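You operate a simulated robot arm through the tools that you are given. There is no shell and no other tool. Be economical: measure what you need, move in short steps, check, and stop when the job is done.

You run a simulated robot arm. Do the job below in one go: nothing can be reset, and whatever is moved stays where it is left.

Task
The drawer sticks: wax the pale patch on its runner, then push it shut.
Fine: use the grey pad and put it back; the lid lies on the ledge meanwhile, then back on the wax tin. A coat counts when it lies all over at full strength: go over it till it gets no stronger.

The check looks at the end state, three seconds after you hand in, the way a careful person would. Anything else that was tipped, shoved, dropped, spilled or broken makes it a failure. Lids that push on must go on centred and level and be pressed home; caps that screw on are set level and turned clockwise until they are tight.

Robot
A 7-joint arm with a two-finger parallel gripper, fixed in place. Base frame: the origin is at the foot of the arm, x ahead of it, y to its left, z up. Lengths are in m, angles in degrees, forces in N, time in s.
Its first joint turns from -166.0 to 166.0 degrees. Payload 3.91 kg.
The TCP is the grasp point between the finger pads, 0.03 m short of the fingertips. In the tool frame z runs along the fingers and y along their closing line. The gripper opens to 0.11 m. The fingers are 0.02 m wide and 0.01 m thick; the gripper's body (0.048 by 0.112 m) begins 0.055 m behind the TCP.
Orientation is that of the tool frame in the base frame, as a unit quaternion [x, y, z, w]. With the fingers straight down and closing along the base's y, the tool's x points along the base's -x, its y along +y and its z along -z.

Tools
- The arm moves only by the tool send_rows. Its argument "series" is a list of rows, each a list of 7 numbers: the turn, a rotation vector about the tool's x, y, z in degrees, then the shift along the tool's x, y, z in m, then the opening in per cent of the stroke, from 0 (shut) to 100 (fully open). In form: [[rx, ry, rz, tx, ty, tz, gripper], ...]. A call has 1 to 10 rows; each row shifts and turns the commanded pose from where the row before left it, along the tool's axes as they then stand. Each row takes 0.2 s and may step no farther than 0.05 m and 8.6 degrees from the row before; otherwise, or with a gripper value out of range, the whole call is refused. Where a pose cannot be reached the arm comes as near as it can. A force on the tool above 40 N (or 10 N above the force at the start of the call, whichever is more), or a blocked arm, ends the call early, and 0.2 s more pass. The fingers move at their own pace (about 0.153 m/s each) and stop on an object; they squeeze with about 36 N. The grip force told is the motor's: it shows also when the fingers shut on nothing. Time passes only in rows, and 0.2 s behind the last, so rows that do not move let the fingers close. It gives the time, the measured TCP pose, the force on the tool (base axes), the opening and the grip force at its end, in the units of the frame above (readings bear some noise), with the torque about the TCP (base axes, N m) and any sound that the robot's microphone picked up, and new pictures: "views" is both (left out), scene, wrist or none.
- Cameras (640 x 400 px; columns grow to the right, rows downward): "scene" is fixed at [0.0493, -0.4993, 1.4682]; the picture's right is [0.91, -0.41, 0.00], its down [-0.17, -0.38, -0.91] and it looks along [0.37, 0.83, -0.42] (base axes); focal length 313 px, centre (320, 200). "wrist" rides on the gripper at [0.077, 0.007, -0.114] in the tool frame; the picture's right is [-0.09, 1.00, 0.00], its down [-0.80, -0.07, -0.59] and it looks along [-0.59, -0.05, 0.80] (tool axes); focal length 270 px, centre (320, 200). There is no depth. A picture from a camera that has moved, and an enlarged one, comes with that camera's place and axes in the base frame and with its lens.
- move_column(by): slides the trunk up (or, below 0, down) by that many m; the arm rides with it, the base frame stays. It gives what a move gives, with no picture.
- inspect(camera, box): a new picture of the part [left, top, right, bottom] of that camera's present view, enlarged. The clock stands still meanwhile.
- hand_in(): hands the job in; it is judged then, once.

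Work in short steps. Places have to be worked out from the pictures, the camera data and where the tool is seen: move nearer, look again, correct. Check each grasp and each placing, and mend what went wrong. You have 120 turns and 200 pictures in all, those below and enlarged ones among them. Open the gripper and draw the arm clear of the work before you hand the job in, unless the task says otherwise; then end with one line.

The tools are called after "Emit:" as a command line: name --pt "numbers of a row" for each row, then --argument value for the rest, lists and objects as JSON in quotes. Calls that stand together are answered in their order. send_rows: Moves the arm, as the interface text tells. Its arguments: {"type":"object","properties":{"series":{"type":"array"},"views":{"type":"string","enum":["both","scene","wrist","none"]}},"required":["series"]} The other tools are called the same way: move_column (by) slides the trunk up or down; inspect (camera, box) takes an enlarged picture of a part of a camera's view; hand_in () hands the job in.

At the start:

```text
t: 0.0
tool_pos: [0.3047, 0.3789, 1.2077]
ee_rot: [0.0, 1.0, 0.0, 0.0]
ft_force: [0.7, 1.0, -0.3]
ft_torque: [0.0, 0.01, 0.0]
opening: 0.11
finger_force: 0.0
trunk travel left (down, up): [-0.575, 0.035]
```

scene: 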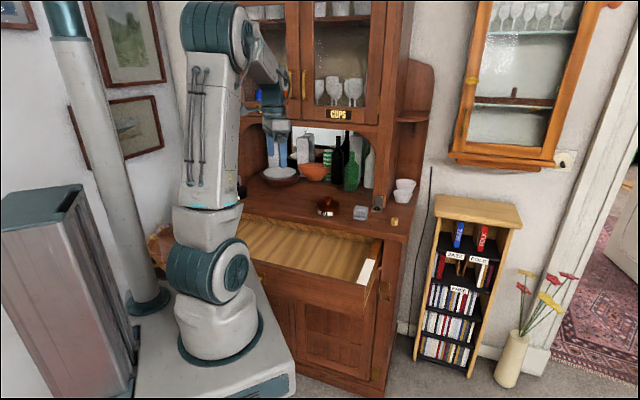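
wrist: 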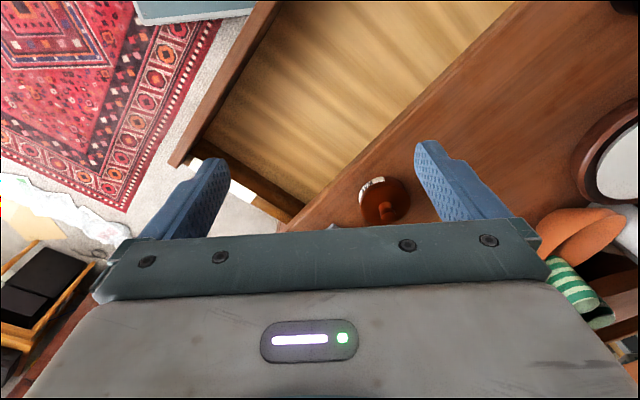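

I look closer at the work area: drawer, tin, pad and ledge.

Emit:
inspect --camera "scene" --box '[240, 150, 440, 275]'

Emit:
inspect --camera "scene" --box '[300, 180, 420, 255]'

Emit:
inspect --camera "scene" --box '[320, 230, 420, 310]'

```text
3.20 times, centred on (340, 212) of scene
camera zoom: at [0.0493, -0.4993, 1.4682], right [0.91, -0.41, 0.0], down [-0.17, -0.38, -0.91], along [0.37, 0.83, -0.42], focal length 1002 px, centre (256, 160)
```

zoom: 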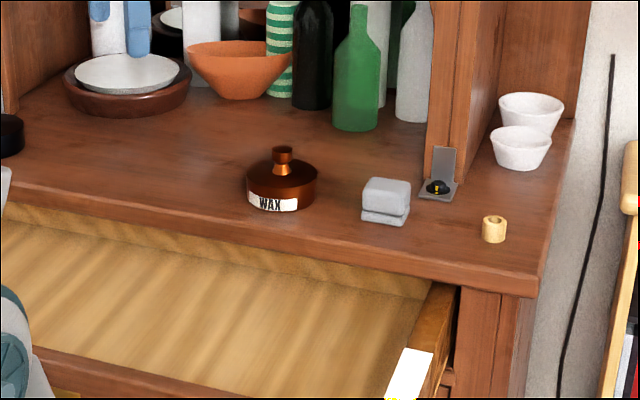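

```text
5.33 times, centred on (360, 218) of scene
camera zoom: at [0.0493, -0.4993, 1.4682], right [0.91, -0.41, 0.0], down [-0.17, -0.38, -0.91], along [0.37, 0.83, -0.42], focal length 1669 px, centre (107, 107)
```

zoom: 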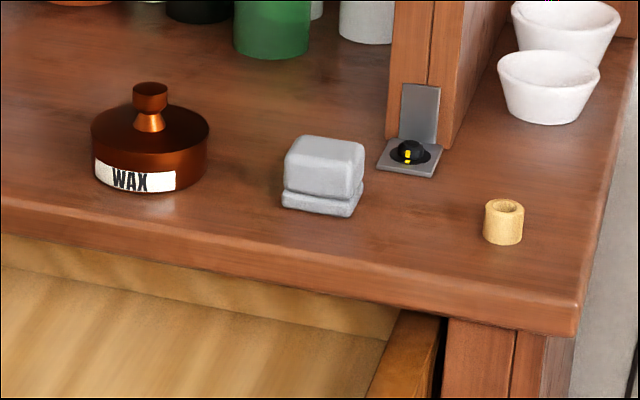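

```text
5.00 times, centred on (370, 270) of scene
camera zoom: at [0.0493, -0.4993, 1.4682], right [0.91, -0.41, 0.0], down [-0.17, -0.38, -0.91], along [0.37, 0.83, -0.42], focal length 1565 px, centre (70, -150)
```

zoom: 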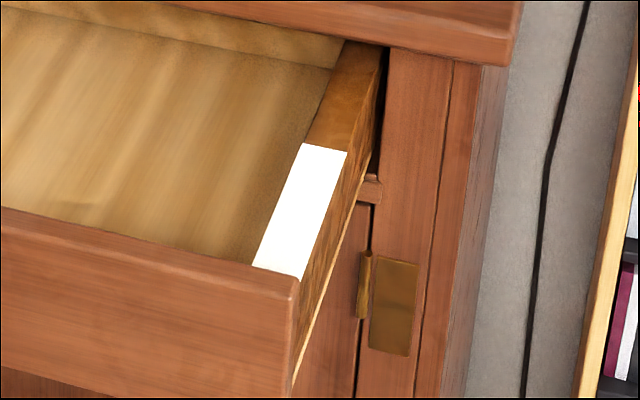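

Next I look for the "ledge" and other details in the upper and side areas.

Emit:
inspect --camera "scene" --box '[340, 90, 460, 230]'

Emit:
inspect --camera "scene" --box '[140, 200, 400, 400]'

Emit:
inspect --camera "wrist" --box '[160, 0, 640, 250]'

```text
2.86 times, centred on (400, 160) of scene
camera zoom: at [0.0493, -0.4993, 1.4682], right [0.91, -0.41, 0.0], down [-0.17, -0.38, -0.91], along [0.37, 0.83, -0.42], focal length 894 px, centre (91, 314)
```

zoom: 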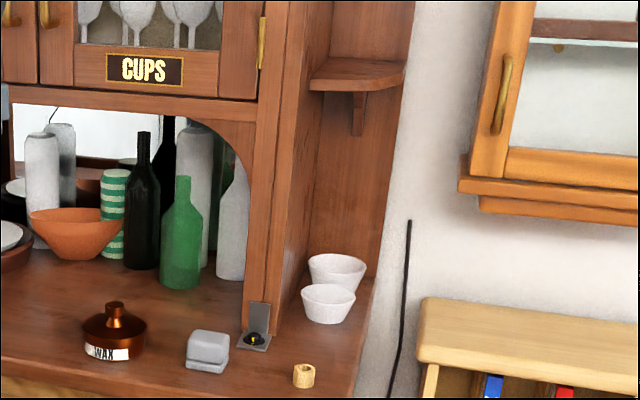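

```text
2.00 times, centred on (270, 300) of scene
camera zoom: at [0.0493, -0.4993, 1.4682], right [0.91, -0.41, 0.0], down [-0.17, -0.38, -0.91], along [0.37, 0.83, -0.42], focal length 626 px, centre (420, 0)
```

zoom: 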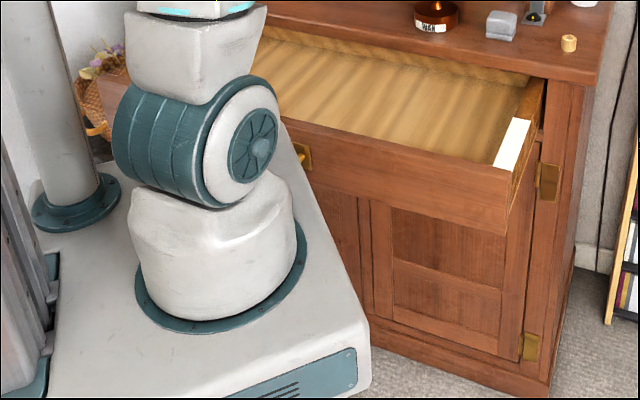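

```text
1.33 times, centred on (400, 125) of wrist
camera zoom: at [0.2268, 0.3884, 1.322], right [0.09, 1.0, 0.0], down [0.8, -0.07, 0.59], along [0.59, -0.05, -0.8], focal length 360 px, centre (213, 300)
```

zoom: 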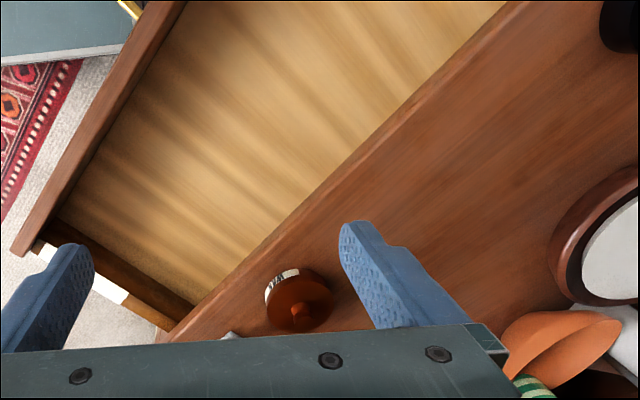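

The dresser stands at about 45° facing the robot; the open counter front serves as the ledge. I turn the tool −45° about the vertical so the fingers close along the counter edge, and look.

Emit:
send_rows --pt "0 0 -7.5 0 0 0 100" --pt "0 0 -7.5 0 0 0 100" --pt "0 0 -7.5 0 0 0 100" --pt "0 0 -7.5 0 0 0 100" --pt "0 0 -7.5 0 0 0 100" --pt "0 0 -7.5 0 0 0 100" --pt "0 0 0 0 0 0 100" --views "both"

```text
t: 1.6
tool_pos: [0.3043, 0.3793, 1.2083]
ee_rot: [-0.383, 0.924, 0.0, 0.0]
ft_force: [-0.5, 0.1, 0.3]
ft_torque: [0.0, -0.02, 0.01]
opening: 0.1101
finger_force: 0.2
trunk travel left (down, up): [-0.575, 0.035]
camera wrist: at [0.2448, 0.3322, 1.3218], right [-0.64, 0.77, 0.0], down [0.62, 0.52, 0.59], along [0.46, 0.38, -0.8], focal length 270 px, centre (320, 200)
```

scene: 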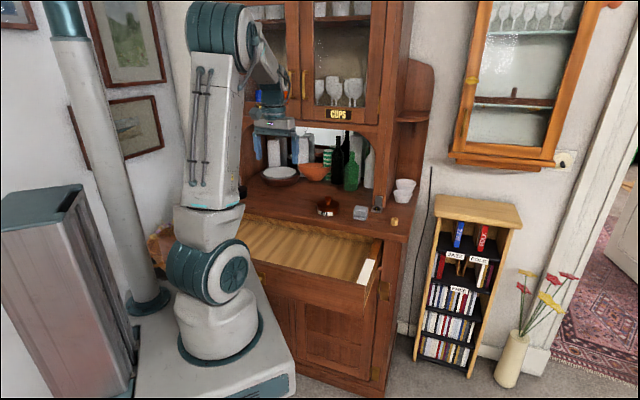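
wrist: 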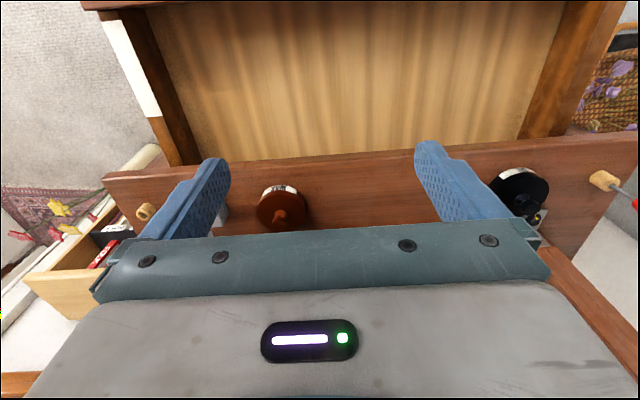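

The amber WAX tin is near (0.51, 0.47), knob top ≈0.984; the pad near (0.61, 0.39). I move to hover above the tin with a half-open gripper and look.

Emit:
send_rows --pt "0 0 0 -0.0347 -0.0138 0.018 60" --pt "0 0 0 -0.0347 -0.0138 0.018 60" --pt "0 0 0 -0.0347 -0.0138 0.018 60" --pt "0 0 0 -0.0347 -0.0138 0.018 60" --pt "0 0 0 -0.0347 -0.0138 0.018 60" --pt "0 0 0 -0.0347 -0.0138 0.018 60" --pt "0 0 0 0 0 0 60" --views "both"

```text
t: 3.2
tool_pos: [0.5102, 0.469, 1.0991]
ee_rot: [-0.383, 0.924, 0.0, -0.001]
ft_force: [0.3, 1.0, -0.4]
ft_torque: [-0.03, 0.01, 0.02]
opening: 0.066
finger_force: 0.1
trunk travel left (down, up): [-0.575, 0.035]
camera wrist: at [0.4502, 0.4211, 1.2134], right [-0.64, 0.77, 0.0], down [0.62, 0.52, 0.59], along [0.46, 0.38, -0.8], focal length 270 px, centre (320, 200)
```

scene: 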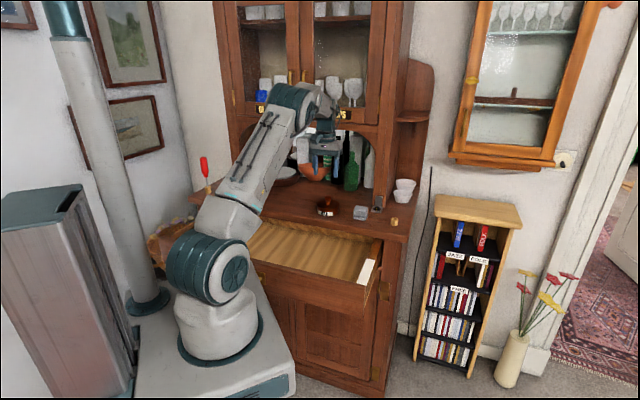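
wrist: 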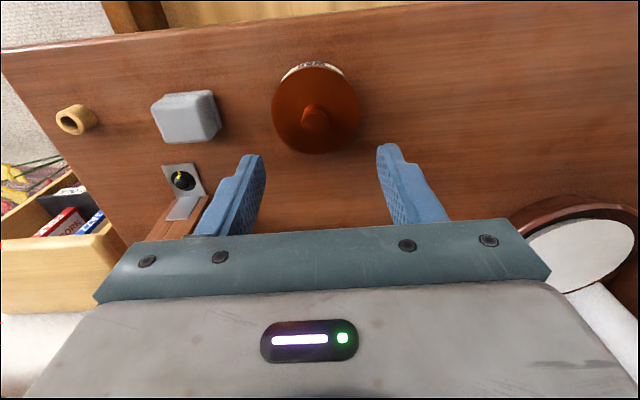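

The knob sits at about (0.514, 0.469), nearly under the TCP. I descend so that the fingertips are around the knob.

Emit:
send_rows --pt "0 0 0 -0.003 -0.003 0.02 50" --pt "0 0 0 0 0 0.02 50" --pt "0 0 0 0 0 0.02 50" --pt "0 0 0 0 0 0.02 50" --pt "0 0 0 0 0 0.018 50" --pt "0 0 0 0 0 0 50" --views "both"

Emit:
inspect --camera "scene" --box '[280, 150, 380, 230]'

```text
t: 4.6
tool_pos: [0.5145, 0.4689, 1.0015]
ee_rot: [-0.383, 0.924, 0.001, 0.0]
ft_force: [-0.8, 0.3, 0.4]
ft_torque: [0.01, 0.0, 0.02]
opening: 0.0551
finger_force: 0.1
trunk travel left (down, up): [-0.575, 0.035]
camera wrist: at [0.4547, 0.4207, 1.1151], right [-0.64, 0.77, 0.0], down [0.62, 0.52, 0.59], along [0.46, 0.38, -0.8], focal length 270 px, centre (320, 200)
```

scene: 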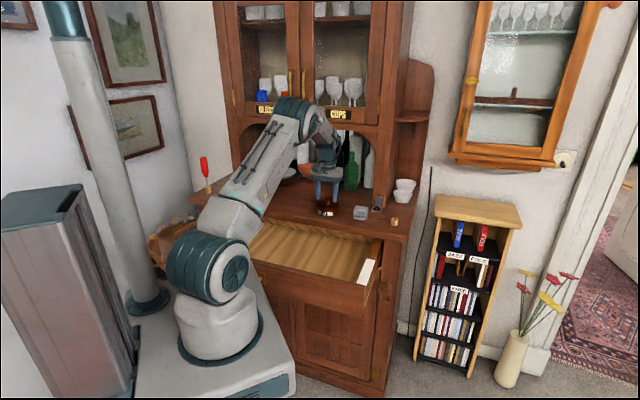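
wrist: 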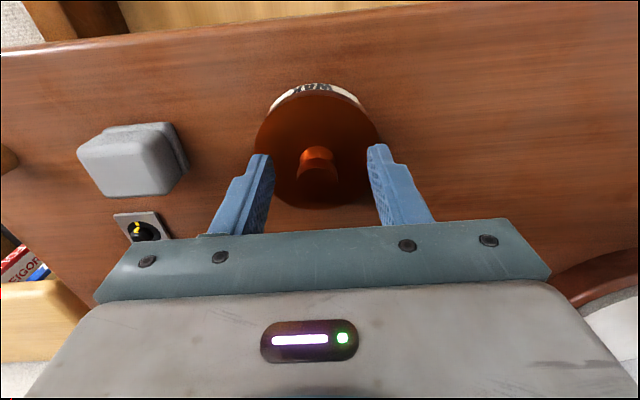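

```text
5.00 times, centred on (330, 190) of scene
camera zoom: at [0.0493, -0.4993, 1.4682], right [0.91, -0.41, 0.0], down [-0.17, -0.38, -0.91], along [0.37, 0.83, -0.42], focal length 1565 px, centre (270, 250)
```

zoom: 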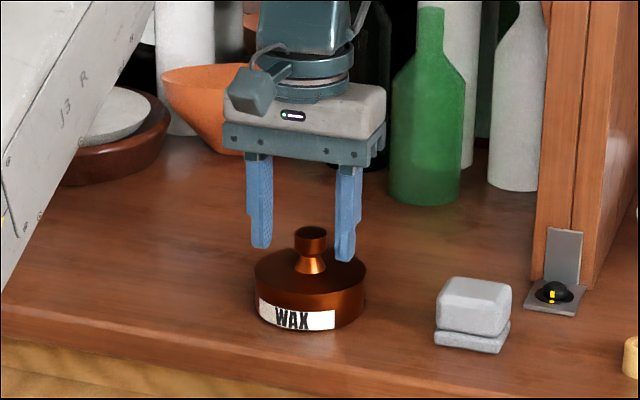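

The knob is centred between the fingers. I lower 5 mm more and close.

Emit:
send_rows --pt "0 0 0 0 0 0.006 50" --pt "0 0 0 0 0 0 0" --pt "0 0 0 0 0 0 0" --pt "0 0 0 0 0 0 0" --views "wrist"

Emit:
inspect --camera "scene" --box '[280, 150, 380, 230]'

```text
t: 5.6
tool_pos: [0.514, 0.4682, 0.9948]
ee_rot: [-0.383, 0.924, 0.0, -0.001]
ft_force: [0.0, -0.1, -0.4]
ft_torque: [-0.01, -0.02, -0.03]
opening: 0.0228
finger_force: 36.4
trunk travel left (down, up): [-0.575, 0.035]
camera wrist: at [0.4544, 0.4206, 1.1093], right [-0.64, 0.77, 0.0], down [0.62, 0.52, 0.59], along [0.46, 0.38, -0.8], focal length 270 px, centre (320, 200)
```

wrist: 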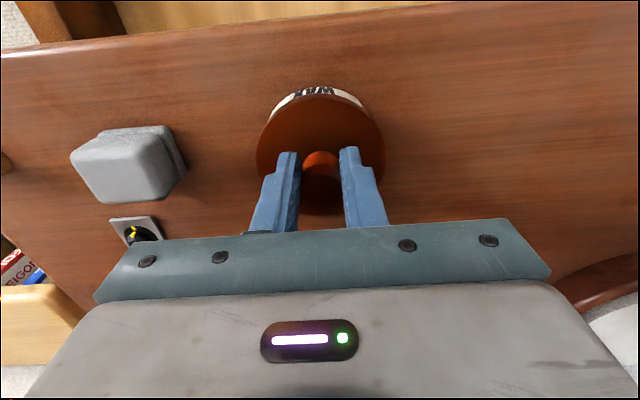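

```text
5.00 times, centred on (330, 190) of scene
camera zoom: at [0.0493, -0.4993, 1.4682], right [0.91, -0.41, 0.0], down [-0.17, -0.38, -0.91], along [0.37, 0.83, -0.42], focal length 1565 px, centre (270, 250)
```

zoom: 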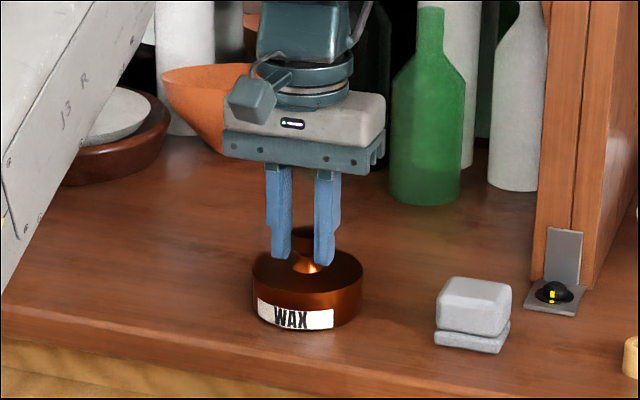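

Knob is held (opening 0.023, 36 N). Lift slowly and see whether the lid comes off alone.

Emit:
send_rows --pt "0 0 0 0 0 -0.003 0" --pt "0 0 0 0 0 -0.005 0" --pt "0 0 0 0 0 -0.008 0" --pt "0 0 0 0 0 -0.01 0" --pt "0 0 0 0 0 0 0" --views "none"

Emit:
inspect --camera "scene" --box '[280, 150, 380, 230]'

```text
t: 6.8
tool_pos: [0.5143, 0.4694, 1.0221]
ee_rot: [-0.382, 0.924, -0.001, 0.001]
ft_force: [-0.3, -0.2, -0.3]
ft_torque: [-0.02, -0.02, 0.01]
opening: 0.0226
finger_force: 36.2
trunk travel left (down, up): [-0.575, 0.035]
```

```text
5.00 times, centred on (330, 190) of scene
camera zoom: at [0.0493, -0.4993, 1.4682], right [0.91, -0.41, 0.0], down [-0.17, -0.38, -0.91], along [0.37, 0.83, -0.42], focal length 1565 px, centre (270, 250)
```

zoom: 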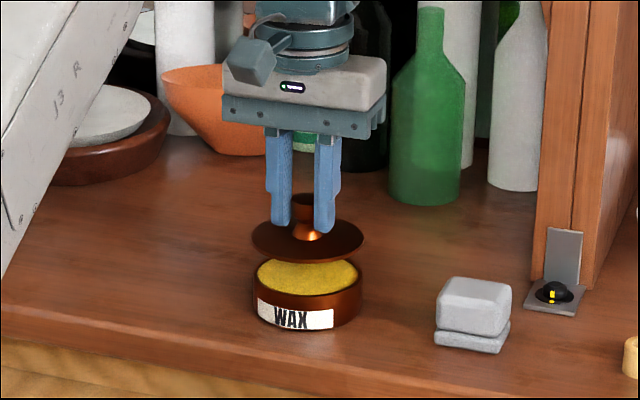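

The lid lifts free; wax is yellow inside. I carry it along the counter to the left (tool +y by 0.12) and lower toward the ledge.

Emit:
send_rows --pt "0 0 0 0 0.03 -0.01 0" --pt "0 0 0 0 0.045 0 0" --pt "0 0 0 0 0.045 0 0" --pt "0 0 0 0 0 0.02 0" --pt "0 0 0 0 0 0.02 0" --pt "0 0 0 0 0 0.016 0" --pt "0 0 0 0 0 0.004 0" --pt "0 0 0 0 0 0 0" --views "wrist"

Emit:
inspect --camera "scene" --box '[260, 150, 360, 230]'

```text
t: 8.6
tool_pos: [0.429, 0.5536, 0.9729]
ee_rot: [-0.383, 0.924, 0.0, 0.0]
ft_force: [1.0, 0.4, -0.3]
ft_torque: [-0.02, 0.0, 0.01]
opening: 0.0225
finger_force: 35.9
trunk travel left (down, up): [-0.575, 0.035]
camera wrist: at [0.3697, 0.5059, 1.0861], right [-0.64, 0.77, 0.0], down [0.62, 0.52, 0.59], along [0.46, 0.38, -0.8], focal length 270 px, centre (320, 200)
```

wrist: 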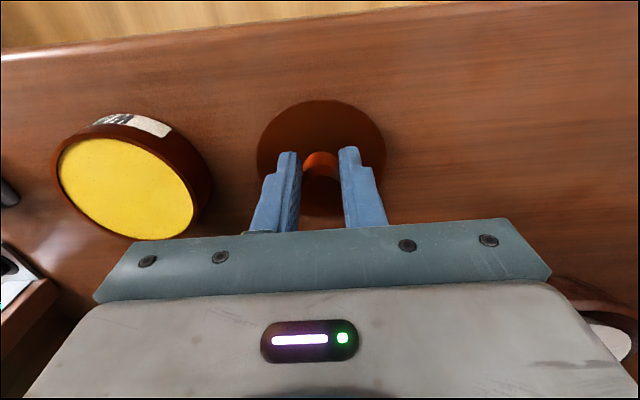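

```text
5.00 times, centred on (310, 190) of scene
camera zoom: at [0.0493, -0.4993, 1.4682], right [0.91, -0.41, 0.0], down [-0.17, -0.38, -0.91], along [0.37, 0.83, -0.42], focal length 1565 px, centre (370, 250)
```

zoom: 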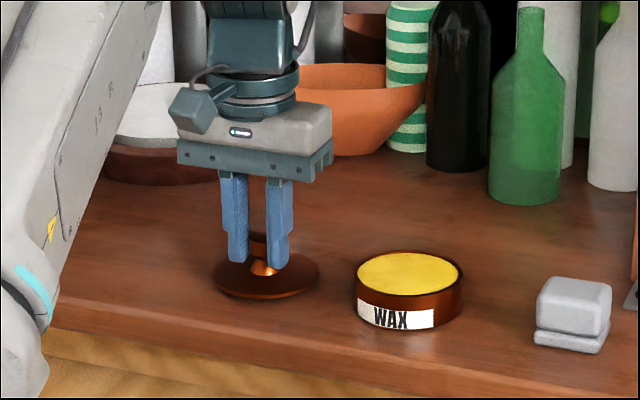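

Lid is hovering about a centimetre above the counter. I lower in small steps until contact.

Emit:
send_rows --pt "0 0 0 0 0 0.002 0" --pt "0 0 0 0 0 0.002 0" --pt "0 0 0 0 0 0.002 0" --pt "0 0 0 0 0 0.002 0" --pt "0 0 0 0 0 0 0" --views "none"

Emit:
inspect --camera "scene" --box '[270, 185, 350, 225]'

```text
t: 9.8
tool_pos: [0.4286, 0.5534, 0.9649]
ee_rot: [-0.382, 0.924, -0.001, 0.001]
ft_force: [-0.9, 0.8, 6.6]
ft_torque: [0.12, -0.16, 0.01]
opening: 0.0221
finger_force: 35.6
trunk travel left (down, up): [-0.575, 0.035]
```

```text
8.00 times, centred on (310, 205) of scene
camera zoom: at [0.0493, -0.4993, 1.4682], right [0.91, -0.41, 0.0], down [-0.17, -0.38, -0.91], along [0.37, 0.83, -0.42], focal length 2504 px, centre (400, 160)
```

zoom: 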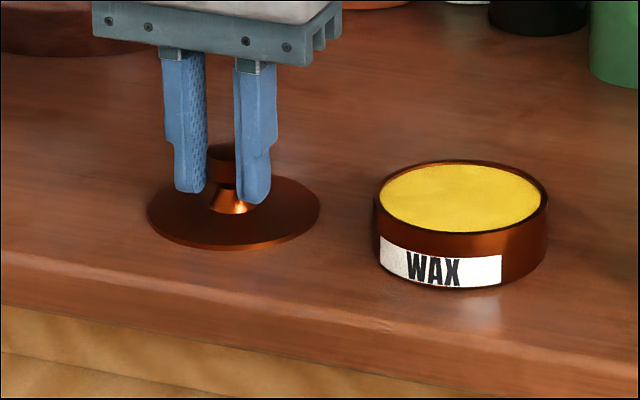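

Contact (6.6 N): the lid rests on the counter. I release it and raise.

Emit:
send_rows --pt "0 0 0 0 0 0 25" --pt "0 0 0 0 0 0 45" --pt "0 0 0 0 0 0 50" --pt "0 0 0 0 0 -0.03 50" --pt "0 0 0 0 0 -0.05 50" --pt "0 0 0 0 0 -0.04 50" --pt "0 0 0 0 0 0 50" --views "wrist"

Emit:
inspect --camera "scene" --box '[270, 175, 390, 235]'

```text
t: 11.4
tool_pos: [0.428, 0.5524, 1.0826]
ee_rot: [-0.382, 0.924, -0.001, 0.0]
ft_force: [0.0, 0.6, 0.6]
ft_torque: [-0.01, 0.0, -0.01]
opening: 0.0548
finger_force: 0.0
trunk travel left (down, up): [-0.575, 0.035]
camera wrist: at [0.3686, 0.5047, 1.1963], right [-0.64, 0.77, 0.0], down [0.62, 0.52, 0.59], along [0.46, 0.38, -0.8], focal length 270 px, centre (320, 200)
```

wrist: 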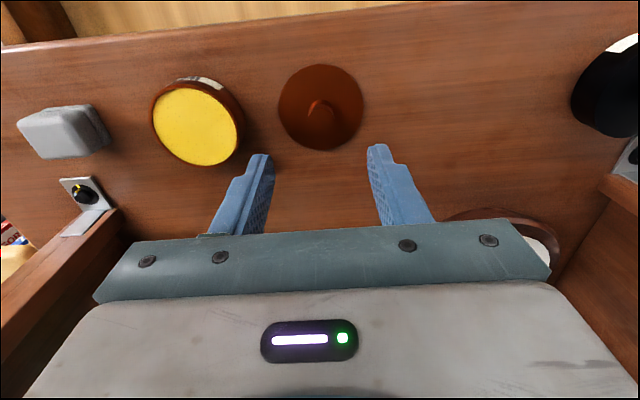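

```text
5.33 times, centred on (330, 205) of scene
camera zoom: at [0.0493, -0.4993, 1.4682], right [0.91, -0.41, 0.0], down [-0.17, -0.38, -0.91], along [0.37, 0.83, -0.42], focal length 1669 px, centre (267, 173)
```

zoom: 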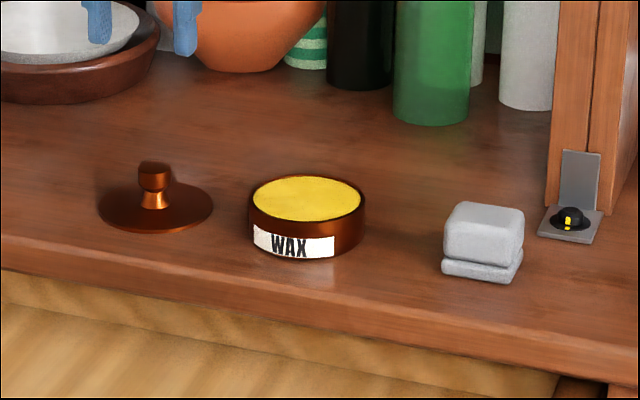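

The lid lies flat. Now I hover over the grey pad with the gripper wide open.

Emit:
send_rows --pt "0 0 0 0 -0.04 0 85" --pt "0 0 0 0 -0.04 0 85" --pt "0 0 0 0 -0.04 0 85" --pt "0 0 0 -0.005 -0.04 0 85" --pt "0 0 0 -0.005 -0.04 0 85" --pt "0 0 0 0 -0.044 0 85" --pt "0 0 0 0 0 0 85" --views "wrist"

Emit:
inspect --camera "wrist" --box '[200, 40, 440, 190]'

```text
t: 13.0
tool_pos: [0.6083, 0.3876, 1.0806]
ee_rot: [-0.384, 0.923, 0.001, 0.0]
ft_force: [0.0, 0.3, 0.5]
ft_torque: [0.02, 0.01, 0.02]
opening: 0.0936
finger_force: 0.1
trunk travel left (down, up): [-0.575, 0.035]
camera wrist: at [0.5493, 0.3398, 1.1952], right [-0.64, 0.77, 0.0], down [0.62, 0.52, 0.59], along [0.45, 0.38, -0.8], focal length 270 px, centre (320, 200)
```

wrist: 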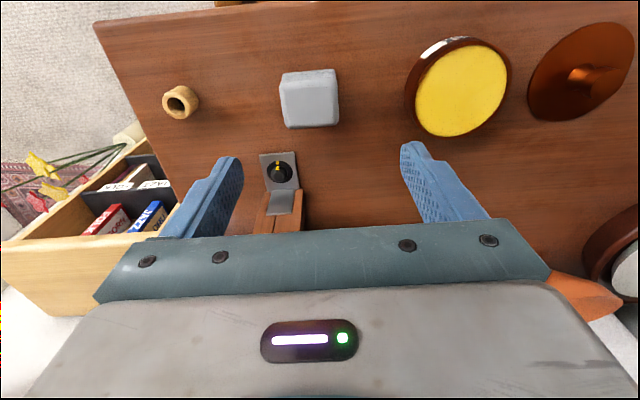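

```text
2.67 times, centred on (320, 115) of wrist
camera zoom: at [0.5493, 0.3398, 1.1952], right [-0.64, 0.77, 0.0], down [0.62, 0.52, 0.59], along [0.45, 0.38, -0.8], focal length 721 px, centre (320, 427)
```

zoom: 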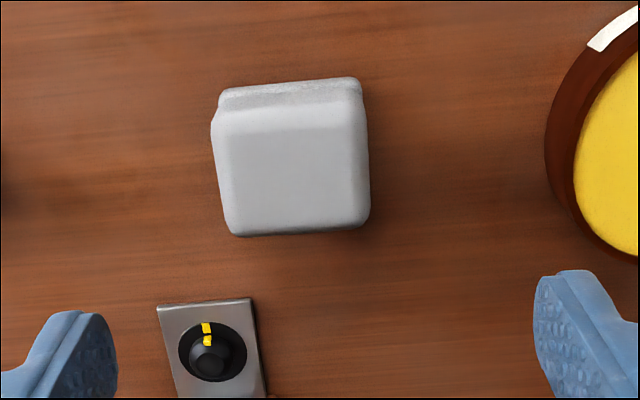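

The pad is axis-aligned with the tool, about 7 mm to tool −y. I descend to grasp its upper block.

Emit:
send_rows --pt "0 0 0 0.004 -0.007 0.02 85" --pt "0 0 0 0 0 0.025 85" --pt "0 0 0 0 0 0.025 85" --pt "0 0 0 0 0 0.02 85" --pt "0 0 0 0 0 0.01 85" --pt "0 0 0 0 0 0 85" --views "wrist"

Emit:
inspect --camera "scene" --box '[320, 170, 420, 230]'

```text
t: 14.4
tool_pos: [0.6104, 0.3795, 0.9839]
ee_rot: [-0.383, 0.924, 0.0, 0.0]
ft_force: [0.9, -0.2, -0.1]
ft_torque: [0.0, 0.01, -0.01]
opening: 0.0933
finger_force: 0.0
trunk travel left (down, up): [-0.575, 0.035]
camera wrist: at [0.5506, 0.3312, 1.097], right [-0.64, 0.77, 0.0], down [0.62, 0.52, 0.59], along [0.46, 0.38, -0.8], focal length 270 px, centre (320, 200)
```

wrist: 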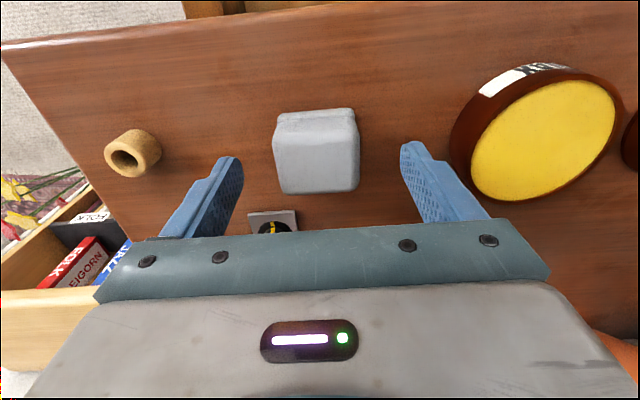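

```text
6.40 times, centred on (370, 200) of scene
camera zoom: at [0.0493, -0.4993, 1.4682], right [0.91, -0.41, 0.0], down [-0.17, -0.38, -0.91], along [0.37, 0.83, -0.42], focal length 2003 px, centre (0, 200)
```

zoom: 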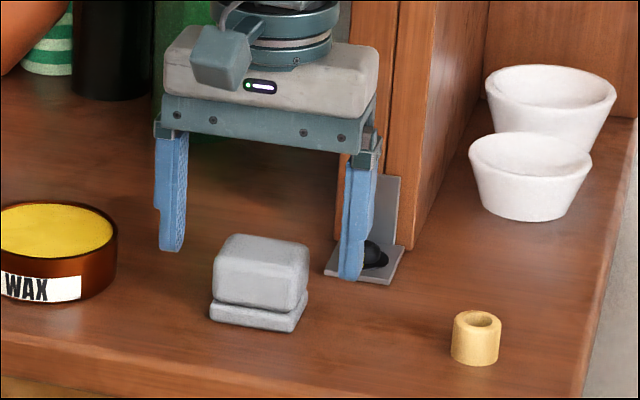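

Well aligned; a 3 mm correction, then down to z≈0.967 and close.

Emit:
send_rows --pt "0 0 0 0.003 -0.001 0.008 85" --pt "0 0 0 0 0 0.009 85" --pt "0 0 0 0 0 0 40" --pt "0 0 0 0 0 0 30" --pt "0 0 0 0 0 0 0" --pt "0 0 0 0 0 0 0" --views "wrist"

Emit:
inspect --camera "scene" --box '[320, 170, 420, 230]'

```text
t: 15.8
tool_pos: [0.6093, 0.3757, 0.9655]
ee_rot: [-0.382, 0.924, 0.0, 0.0]
ft_force: [1.0, 0.0, 0.2]
ft_torque: [0.03, 0.04, 0.05]
opening: 0.0491
finger_force: 36.3
trunk travel left (down, up): [-0.575, 0.035]
camera wrist: at [0.5497, 0.3287, 1.0799], right [-0.64, 0.77, 0.0], down [0.62, 0.52, 0.59], along [0.46, 0.38, -0.8], focal length 270 px, centre (320, 200)
```

wrist: 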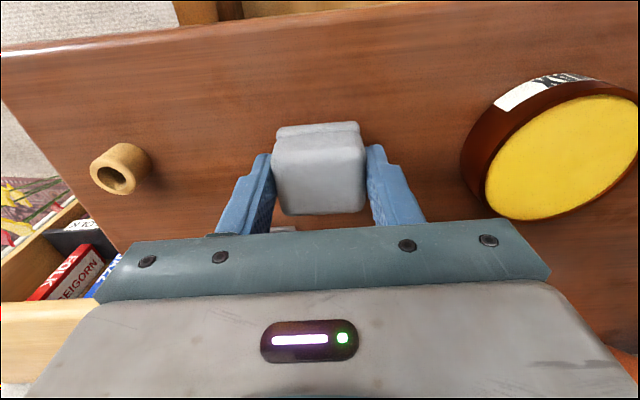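

```text
6.40 times, centred on (370, 200) of scene
camera zoom: at [0.0493, -0.4993, 1.4682], right [0.91, -0.41, 0.0], down [-0.17, -0.38, -0.91], along [0.37, 0.83, -0.42], focal length 2003 px, centre (0, 200)
```

zoom: 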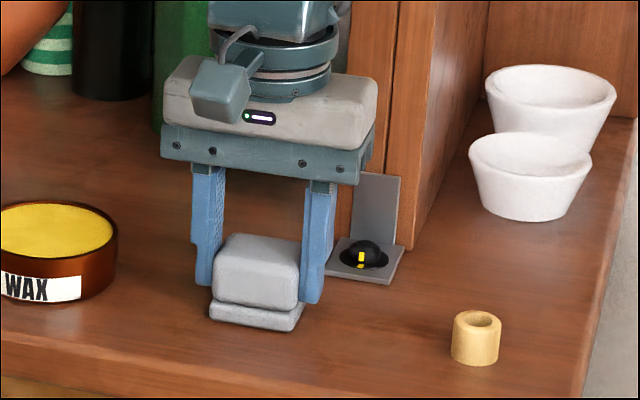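

Pad held (0.049). I lift it and carry it to above the wax tin.

Emit:
send_rows --pt "0 0 0 0 0 -0.025 0" --pt "0 0 0 0 0 -0.03 0" --pt "0 0 0 0 0 -0.015 0" --pt "0 0 0 0 0.044 0 0" --pt "0 0 0 0 0.044 0 0" --pt "0 0 0 0 0.044 0 0" --pt "0 0 0 0 0 0 0" --views "wrist"

Emit:
inspect --camera "scene" --box '[280, 160, 380, 220]'

```text
t: 17.4
tool_pos: [0.5176, 0.4701, 1.0384]
ee_rot: [-0.382, 0.924, 0.0, -0.001]
ft_force: [-0.2, -0.1, -0.6]
ft_torque: [0.04, 0.02, 0.01]
opening: 0.0491
finger_force: 36.2
trunk travel left (down, up): [-0.575, 0.035]
camera wrist: at [0.4584, 0.4222, 1.152], right [-0.64, 0.77, 0.0], down [0.62, 0.52, 0.59], along [0.46, 0.38, -0.8], focal length 270 px, centre (320, 200)
```

wrist: 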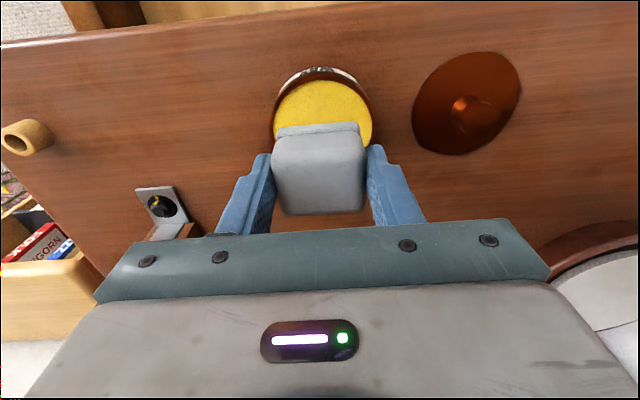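

```text
6.40 times, centred on (330, 190) of scene
camera zoom: at [0.0493, -0.4993, 1.4682], right [0.91, -0.41, 0.0], down [-0.17, -0.38, -0.91], along [0.37, 0.83, -0.42], focal length 2003 px, centre (256, 264)
```

zoom: 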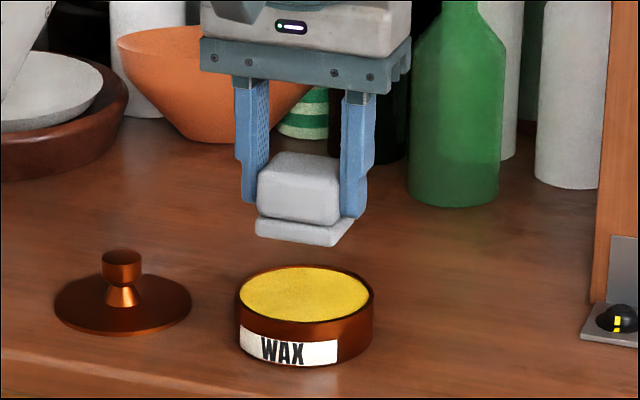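

Pad is above the tin, about centred. I lower it to near the wax, then check.

Emit:
send_rows --pt "0 0 0 0.001 0.0015 0.015 0" --pt "0 0 0 0 0 0.015 0" --pt "0 0 0 0 0 0.008 0" --pt "0 0 0 0 0 0.002 0" --pt "0 0 0 0 0 0 0" --views "none"

Emit:
inspect --camera "scene" --box '[290, 180, 370, 230]'

```text
t: 18.6
tool_pos: [0.5154, 0.4712, 0.9979]
ee_rot: [-0.383, 0.924, 0.0, 0.0]
ft_force: [0.2, 0.3, -0.1]
ft_torque: [0.01, 0.0, 0.0]
opening: 0.0492
finger_force: 36.0
trunk travel left (down, up): [-0.575, 0.035]
```

```text
8.00 times, centred on (330, 205) of scene
camera zoom: at [0.0493, -0.4993, 1.4682], right [0.91, -0.41, 0.0], down [-0.17, -0.38, -0.91], along [0.37, 0.83, -0.42], focal length 2504 px, centre (240, 160)
```

zoom: 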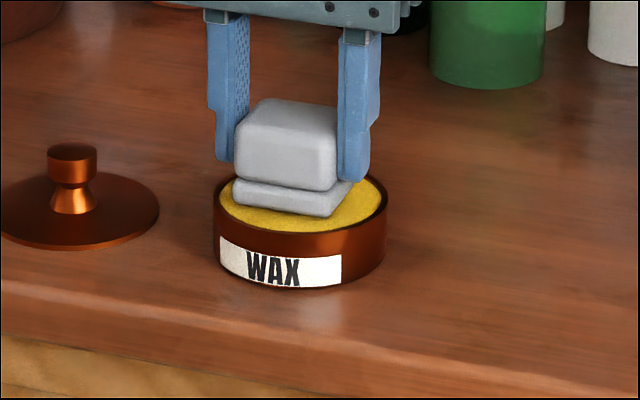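

Pad is a few mm off toward the left/back of the tin. I shift it and lower gently until contact.

Emit:
send_rows --pt "0 0 0 0.002 -0.004 0 0" --pt "0 0 0 0 0 0.002 0" --pt "0 0 0 0 0 0.002 0" --pt "0 0 0 0 0 0 0" --views "none"

Emit:
inspect --camera "scene" --box '[290, 180, 370, 230]'

```text
t: 19.6
tool_pos: [0.517, 0.467, 0.9954]
ee_rot: [-0.383, 0.924, 0.001, 0.002]
ft_force: [1.8, 1.5, 8.0]
ft_torque: [-0.03, 0.04, -0.01]
opening: 0.0492
finger_force: 36.3
trunk travel left (down, up): [-0.575, 0.035]
```

```text
8.00 times, centred on (330, 205) of scene
camera zoom: at [0.0493, -0.4993, 1.4682], right [0.91, -0.41, 0.0], down [-0.17, -0.38, -0.91], along [0.37, 0.83, -0.42], focal length 2504 px, centre (240, 160)
```

zoom: 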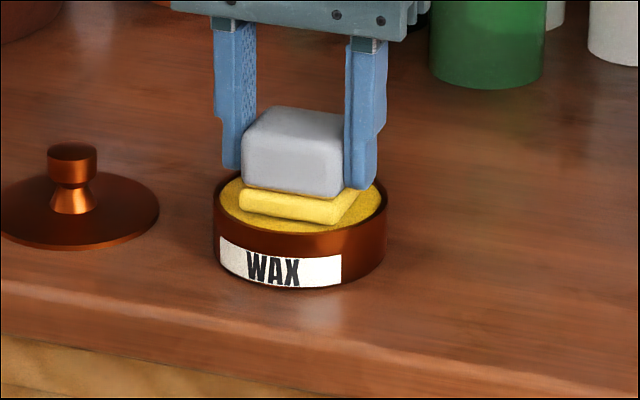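

The sole is now yellow with wax (8 N contact). I lift and carry it over the drawer's right runner, staying high, then look.

Emit:
send_rows --pt "0 0 0 0 0 -0.03 0" --pt "0 0 0 0 0 -0.03 0" --pt "0 0 0 0.0267 -0.0305 0 0" --pt "0 0 0 0.0267 -0.0305 0 0" --pt "0 0 0 0.0267 -0.0305 0 0" --pt "0 0 0 0.0267 -0.0305 0 0" --pt "0 0 0 0.0267 -0.0305 0 0" --pt "0 0 0 0.0267 -0.0305 0 0" --pt "0 0 0 0.0267 -0.0305 0 0" --pt "0 0 0 0 0 0 0" --views "both"

Emit:
inspect --camera "scene" --box '[330, 190, 430, 310]'

```text
t: 21.8
tool_pos: [0.5345, 0.1863, 1.0545]
ee_rot: [-0.384, 0.923, 0.0, 0.0]
ft_force: [0.4, 0.3, -0.1]
ft_torque: [0.02, 0.02, 0.0]
opening: 0.0492
finger_force: 36.4
trunk travel left (down, up): [-0.575, 0.035]
camera wrist: at [0.4744, 0.138, 1.168], right [-0.64, 0.77, 0.0], down [0.62, 0.52, 0.59], along [0.46, 0.38, -0.8], focal length 270 px, centre (320, 200)
```

scene: 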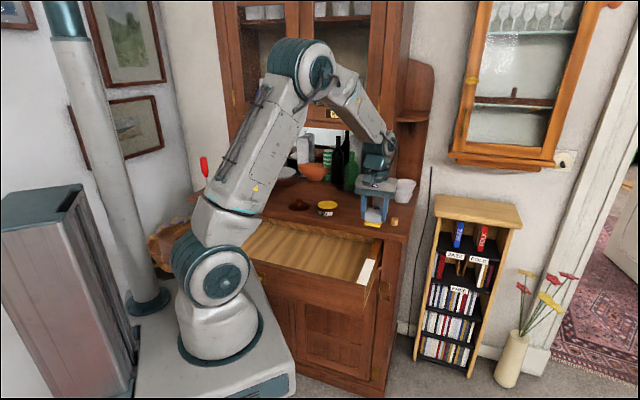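
wrist: 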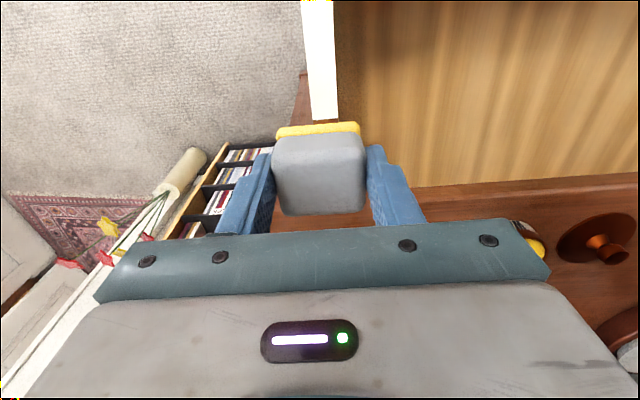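

```text
3.33 times, centred on (380, 250) of scene
camera zoom: at [0.0493, -0.4993, 1.4682], right [0.91, -0.41, 0.0], down [-0.17, -0.38, -0.91], along [0.37, 0.83, -0.42], focal length 1043 px, centre (120, 33)
```

zoom: 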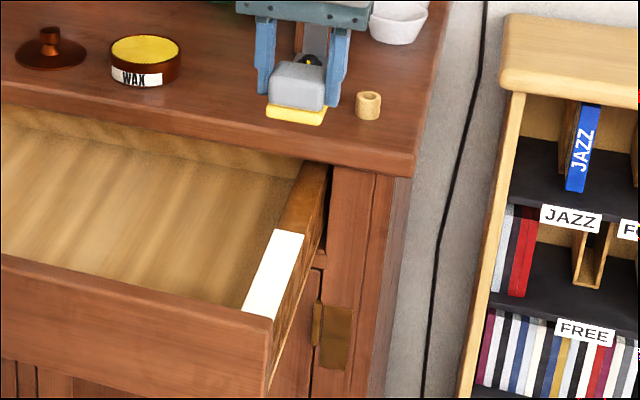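

The patch lies on the runner's top, about 3 cm wide, roughly in line with the TCP. I move back toward the robot to see the whole patch from above.

Emit:
send_rows --pt "0 0 0 0.04 0.004 0 0" --pt "0 0 0 0.04 0 0 0" --pt "0 0 0 0.03 0 0 0" --pt "0 0 0 0 0 0 0" --views "both"

Emit:
inspect --camera "scene" --box '[330, 220, 410, 300]'

```text
t: 22.8
tool_pos: [0.4531, 0.1091, 1.0512]
ee_rot: [-0.383, 0.924, -0.001, 0.0]
ft_force: [0.1, 0.0, -0.6]
ft_torque: [0.02, 0.01, -0.01]
opening: 0.0489
finger_force: 36.8
trunk travel left (down, up): [-0.575, 0.035]
camera wrist: at [0.3938, 0.0613, 1.1656], right [-0.64, 0.77, 0.0], down [0.62, 0.52, 0.59], along [0.46, 0.38, -0.8], focal length 270 px, centre (320, 200)
```

scene: 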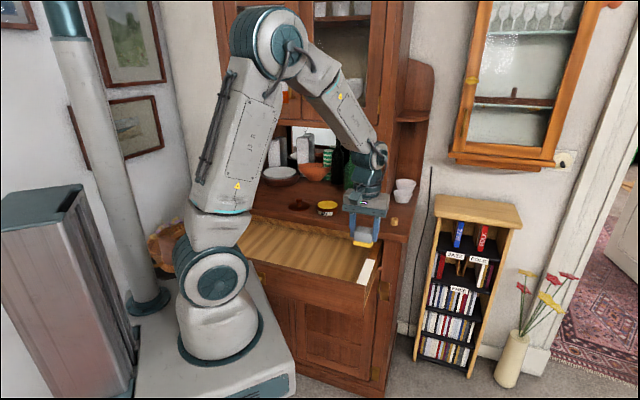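
wrist: 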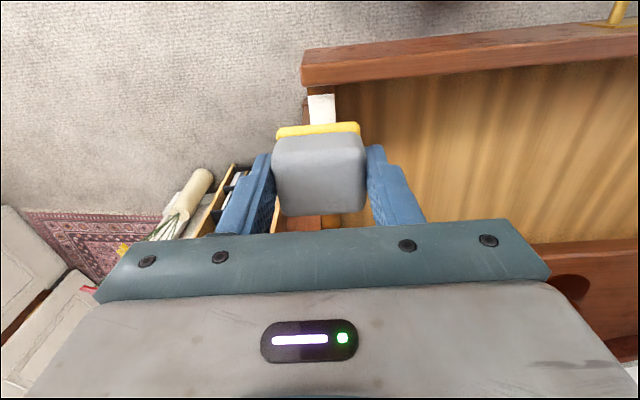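

```text
5.00 times, centred on (370, 260) of scene
camera zoom: at [0.0493, -0.4993, 1.4682], right [0.91, -0.41, 0.0], down [-0.17, -0.38, -0.91], along [0.37, 0.83, -0.42], focal length 1565 px, centre (70, -100)
```

zoom: 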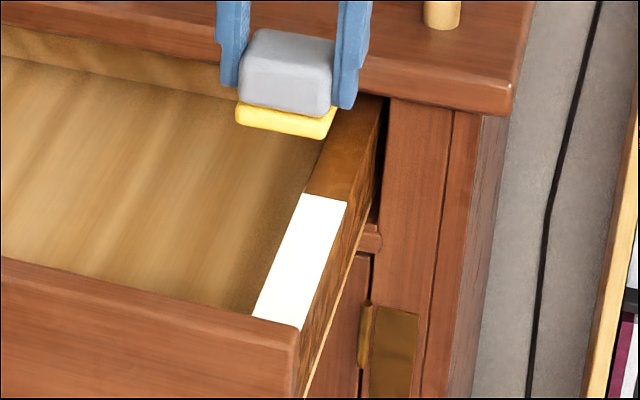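

Patch estimated: centreline x−y≈0.341, from (0.457,0.116) to (0.553,0.211), z≈0.86. I move over its middle and descend to about 2 cm above it.

Emit:
send_rows --pt "0 0 0 -0.04 0.002 0 0" --pt "0 0 0 -0.04 0 0 0" --pt "0 0 0 0 0 0.04 0" --pt "0 0 0 0 0 0.04 0" --pt "0 0 0 0 0 0.04 0" --pt "0 0 0 0 0 0.006 0" --pt "0 0 0 0 0 0 0" --views "both"

Emit:
inspect --camera "scene" --box '[330, 220, 410, 300]'

```text
t: 24.4
tool_pos: [0.5091, 0.1661, 0.9253]
ee_rot: [-0.383, 0.924, 0.0, 0.001]
ft_force: [-0.2, -0.2, -0.6]
ft_torque: [0.01, -0.04, -0.03]
opening: 0.0491
finger_force: 36.4
trunk travel left (down, up): [-0.575, 0.035]
camera wrist: at [0.4501, 0.1184, 1.0402], right [-0.64, 0.77, 0.0], down [0.62, 0.52, 0.59], along [0.46, 0.38, -0.8], focal length 270 px, centre (320, 200)
```

scene: 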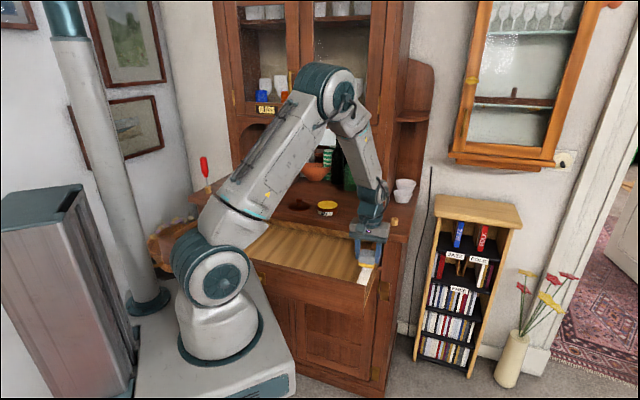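
wrist: 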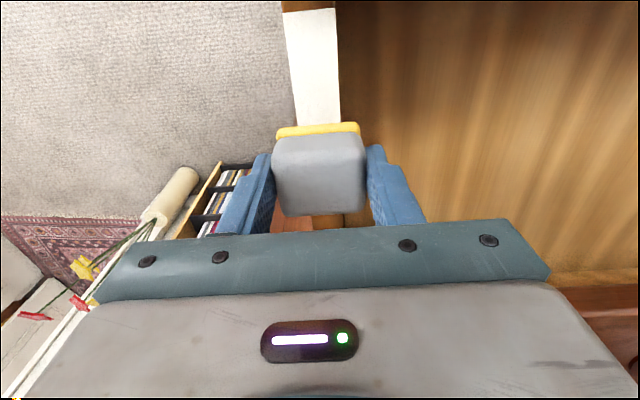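

```text
5.00 times, centred on (370, 260) of scene
camera zoom: at [0.0493, -0.4993, 1.4682], right [0.91, -0.41, 0.0], down [-0.17, -0.38, -0.91], along [0.37, 0.83, -0.42], focal length 1565 px, centre (70, -100)
```

zoom: 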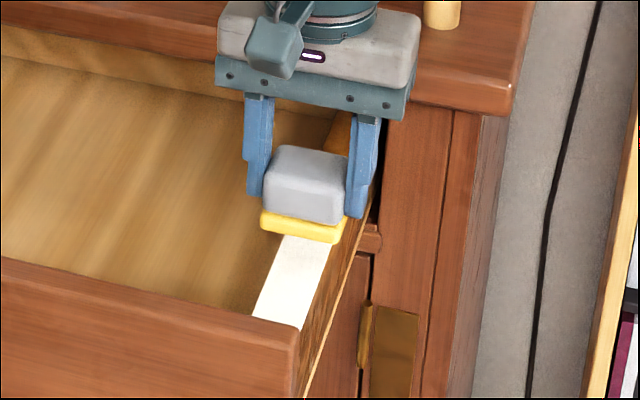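

Aligned over the patch. I lower until contact.

Emit:
send_rows --pt "0 0 0 0 0 0.008 0" --pt "0 0 0 0 0 0.004 0" --pt "0 0 0 0 0 0.003 0" --pt "0 0 0 0 0 0.002 0" --pt "0 0 0 0 0 0 0" --views "none"

```text
t: 25.6
tool_pos: [0.5097, 0.1678, 0.909]
ee_rot: [-0.383, 0.924, 0.0, 0.001]
ft_force: [-0.8, 0.1, -0.9]
ft_torque: [0.03, 0.02, 0.01]
opening: 0.0491
finger_force: 36.6
trunk travel left (down, up): [-0.575, 0.035]
```

No contact yet at 0.909; continuing in 1.5–2 mm steps.

Emit:
send_rows --pt "0 0 0 0 0 0.002 0" --pt "0 0 0 0 0 0.002 0" --pt "0 0 0 0 0 0.0015 0" --pt "0 0 0 0 0 0 0" --views "none"

Emit:
inspect --camera "scene" --box '[330, 220, 410, 300]'

```text
t: 26.6
tool_pos: [0.5096, 0.1669, 0.9042]
ee_rot: [-0.383, 0.924, -0.001, 0.0]
ft_force: [0.4, -0.4, -0.6]
ft_torque: [0.01, -0.01, 0.02]
opening: 0.0492
finger_force: 35.6
trunk travel left (down, up): [-0.575, 0.035]
```

```text
5.00 times, centred on (370, 260) of scene
camera zoom: at [0.0493, -0.4993, 1.4682], right [0.91, -0.41, 0.0], down [-0.17, -0.38, -0.91], along [0.37, 0.83, -0.42], focal length 1565 px, centre (70, -100)
```

zoom: 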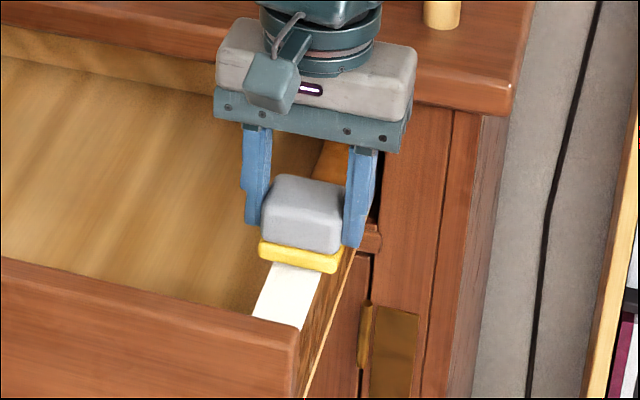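

Still free. Continue lowering in small steps.

Emit:
send_rows --pt "0 0 0 0 0 0.002 0" --pt "0 0 0 0 0 0.002 0" --pt "0 0 0 0 0 0.0015 0" --pt "0 0 0 0 0 0 0" --views "none"

```text
t: 27.6
tool_pos: [0.5103, 0.1677, 0.8999]
ee_rot: [-0.382, 0.924, 0.0, 0.002]
ft_force: [-0.3, 0.9, 19.3]
ft_torque: [-0.09, 0.17, -0.03]
opening: 0.0491
finger_force: 35.9
trunk travel left (down, up): [-0.575, 0.035]
```

Contact at 19 N. I ease 1 mm and stroke gently toward the drawer front, watching the force.

Emit:
send_rows --pt "0 0 0 0.005 0 -0.001 0" --pt "0 0 0 0.01 0 0 0" --pt "0 0 0 0.01 0 0 0" --pt "0 0 0 0.01 0 0 0" --pt "0 0 0 0.004 0 0 0" --views "none"

Emit:
inspect --camera "scene" --box '[330, 220, 410, 300]'

Emit:
inspect --camera "wrist" --box '[240, 0, 420, 200]'

```text
t: 28.8
tool_pos: [0.483, 0.1398, 0.8992]
ee_rot: [-0.383, 0.924, -0.001, 0.001]
ft_force: [11.1, 9.6, 18.5]
ft_torque: [0.29, -0.32, -0.03]
opening: 0.0493
finger_force: 36.1
trunk travel left (down, up): [-0.575, 0.035]
```

```text
5.00 times, centred on (370, 260) of scene
camera zoom: at [0.0493, -0.4993, 1.4682], right [0.91, -0.41, 0.0], down [-0.17, -0.38, -0.91], along [0.37, 0.83, -0.42], focal length 1565 px, centre (70, -100)
```

zoom: 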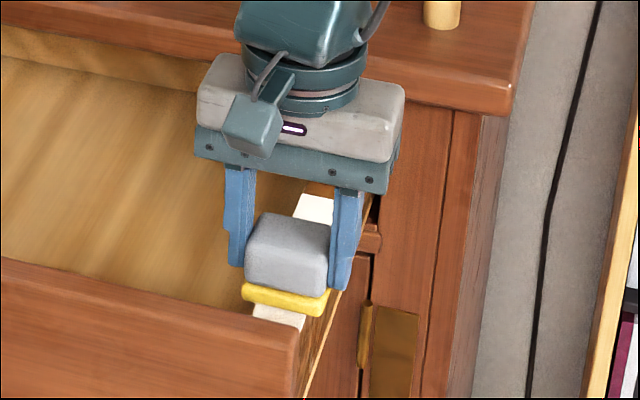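

```text
2.00 times, centred on (330, 100) of wrist
camera zoom: at [0.423, 0.092, 1.0139], right [-0.64, 0.77, 0.0], down [0.61, 0.52, 0.6], along [0.46, 0.38, -0.8], focal length 541 px, centre (300, 400)
```

zoom: 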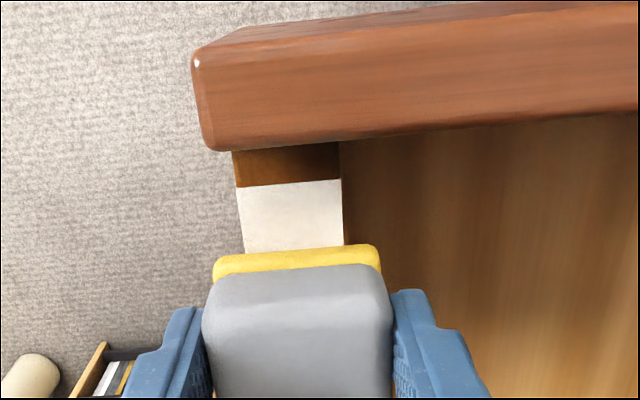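

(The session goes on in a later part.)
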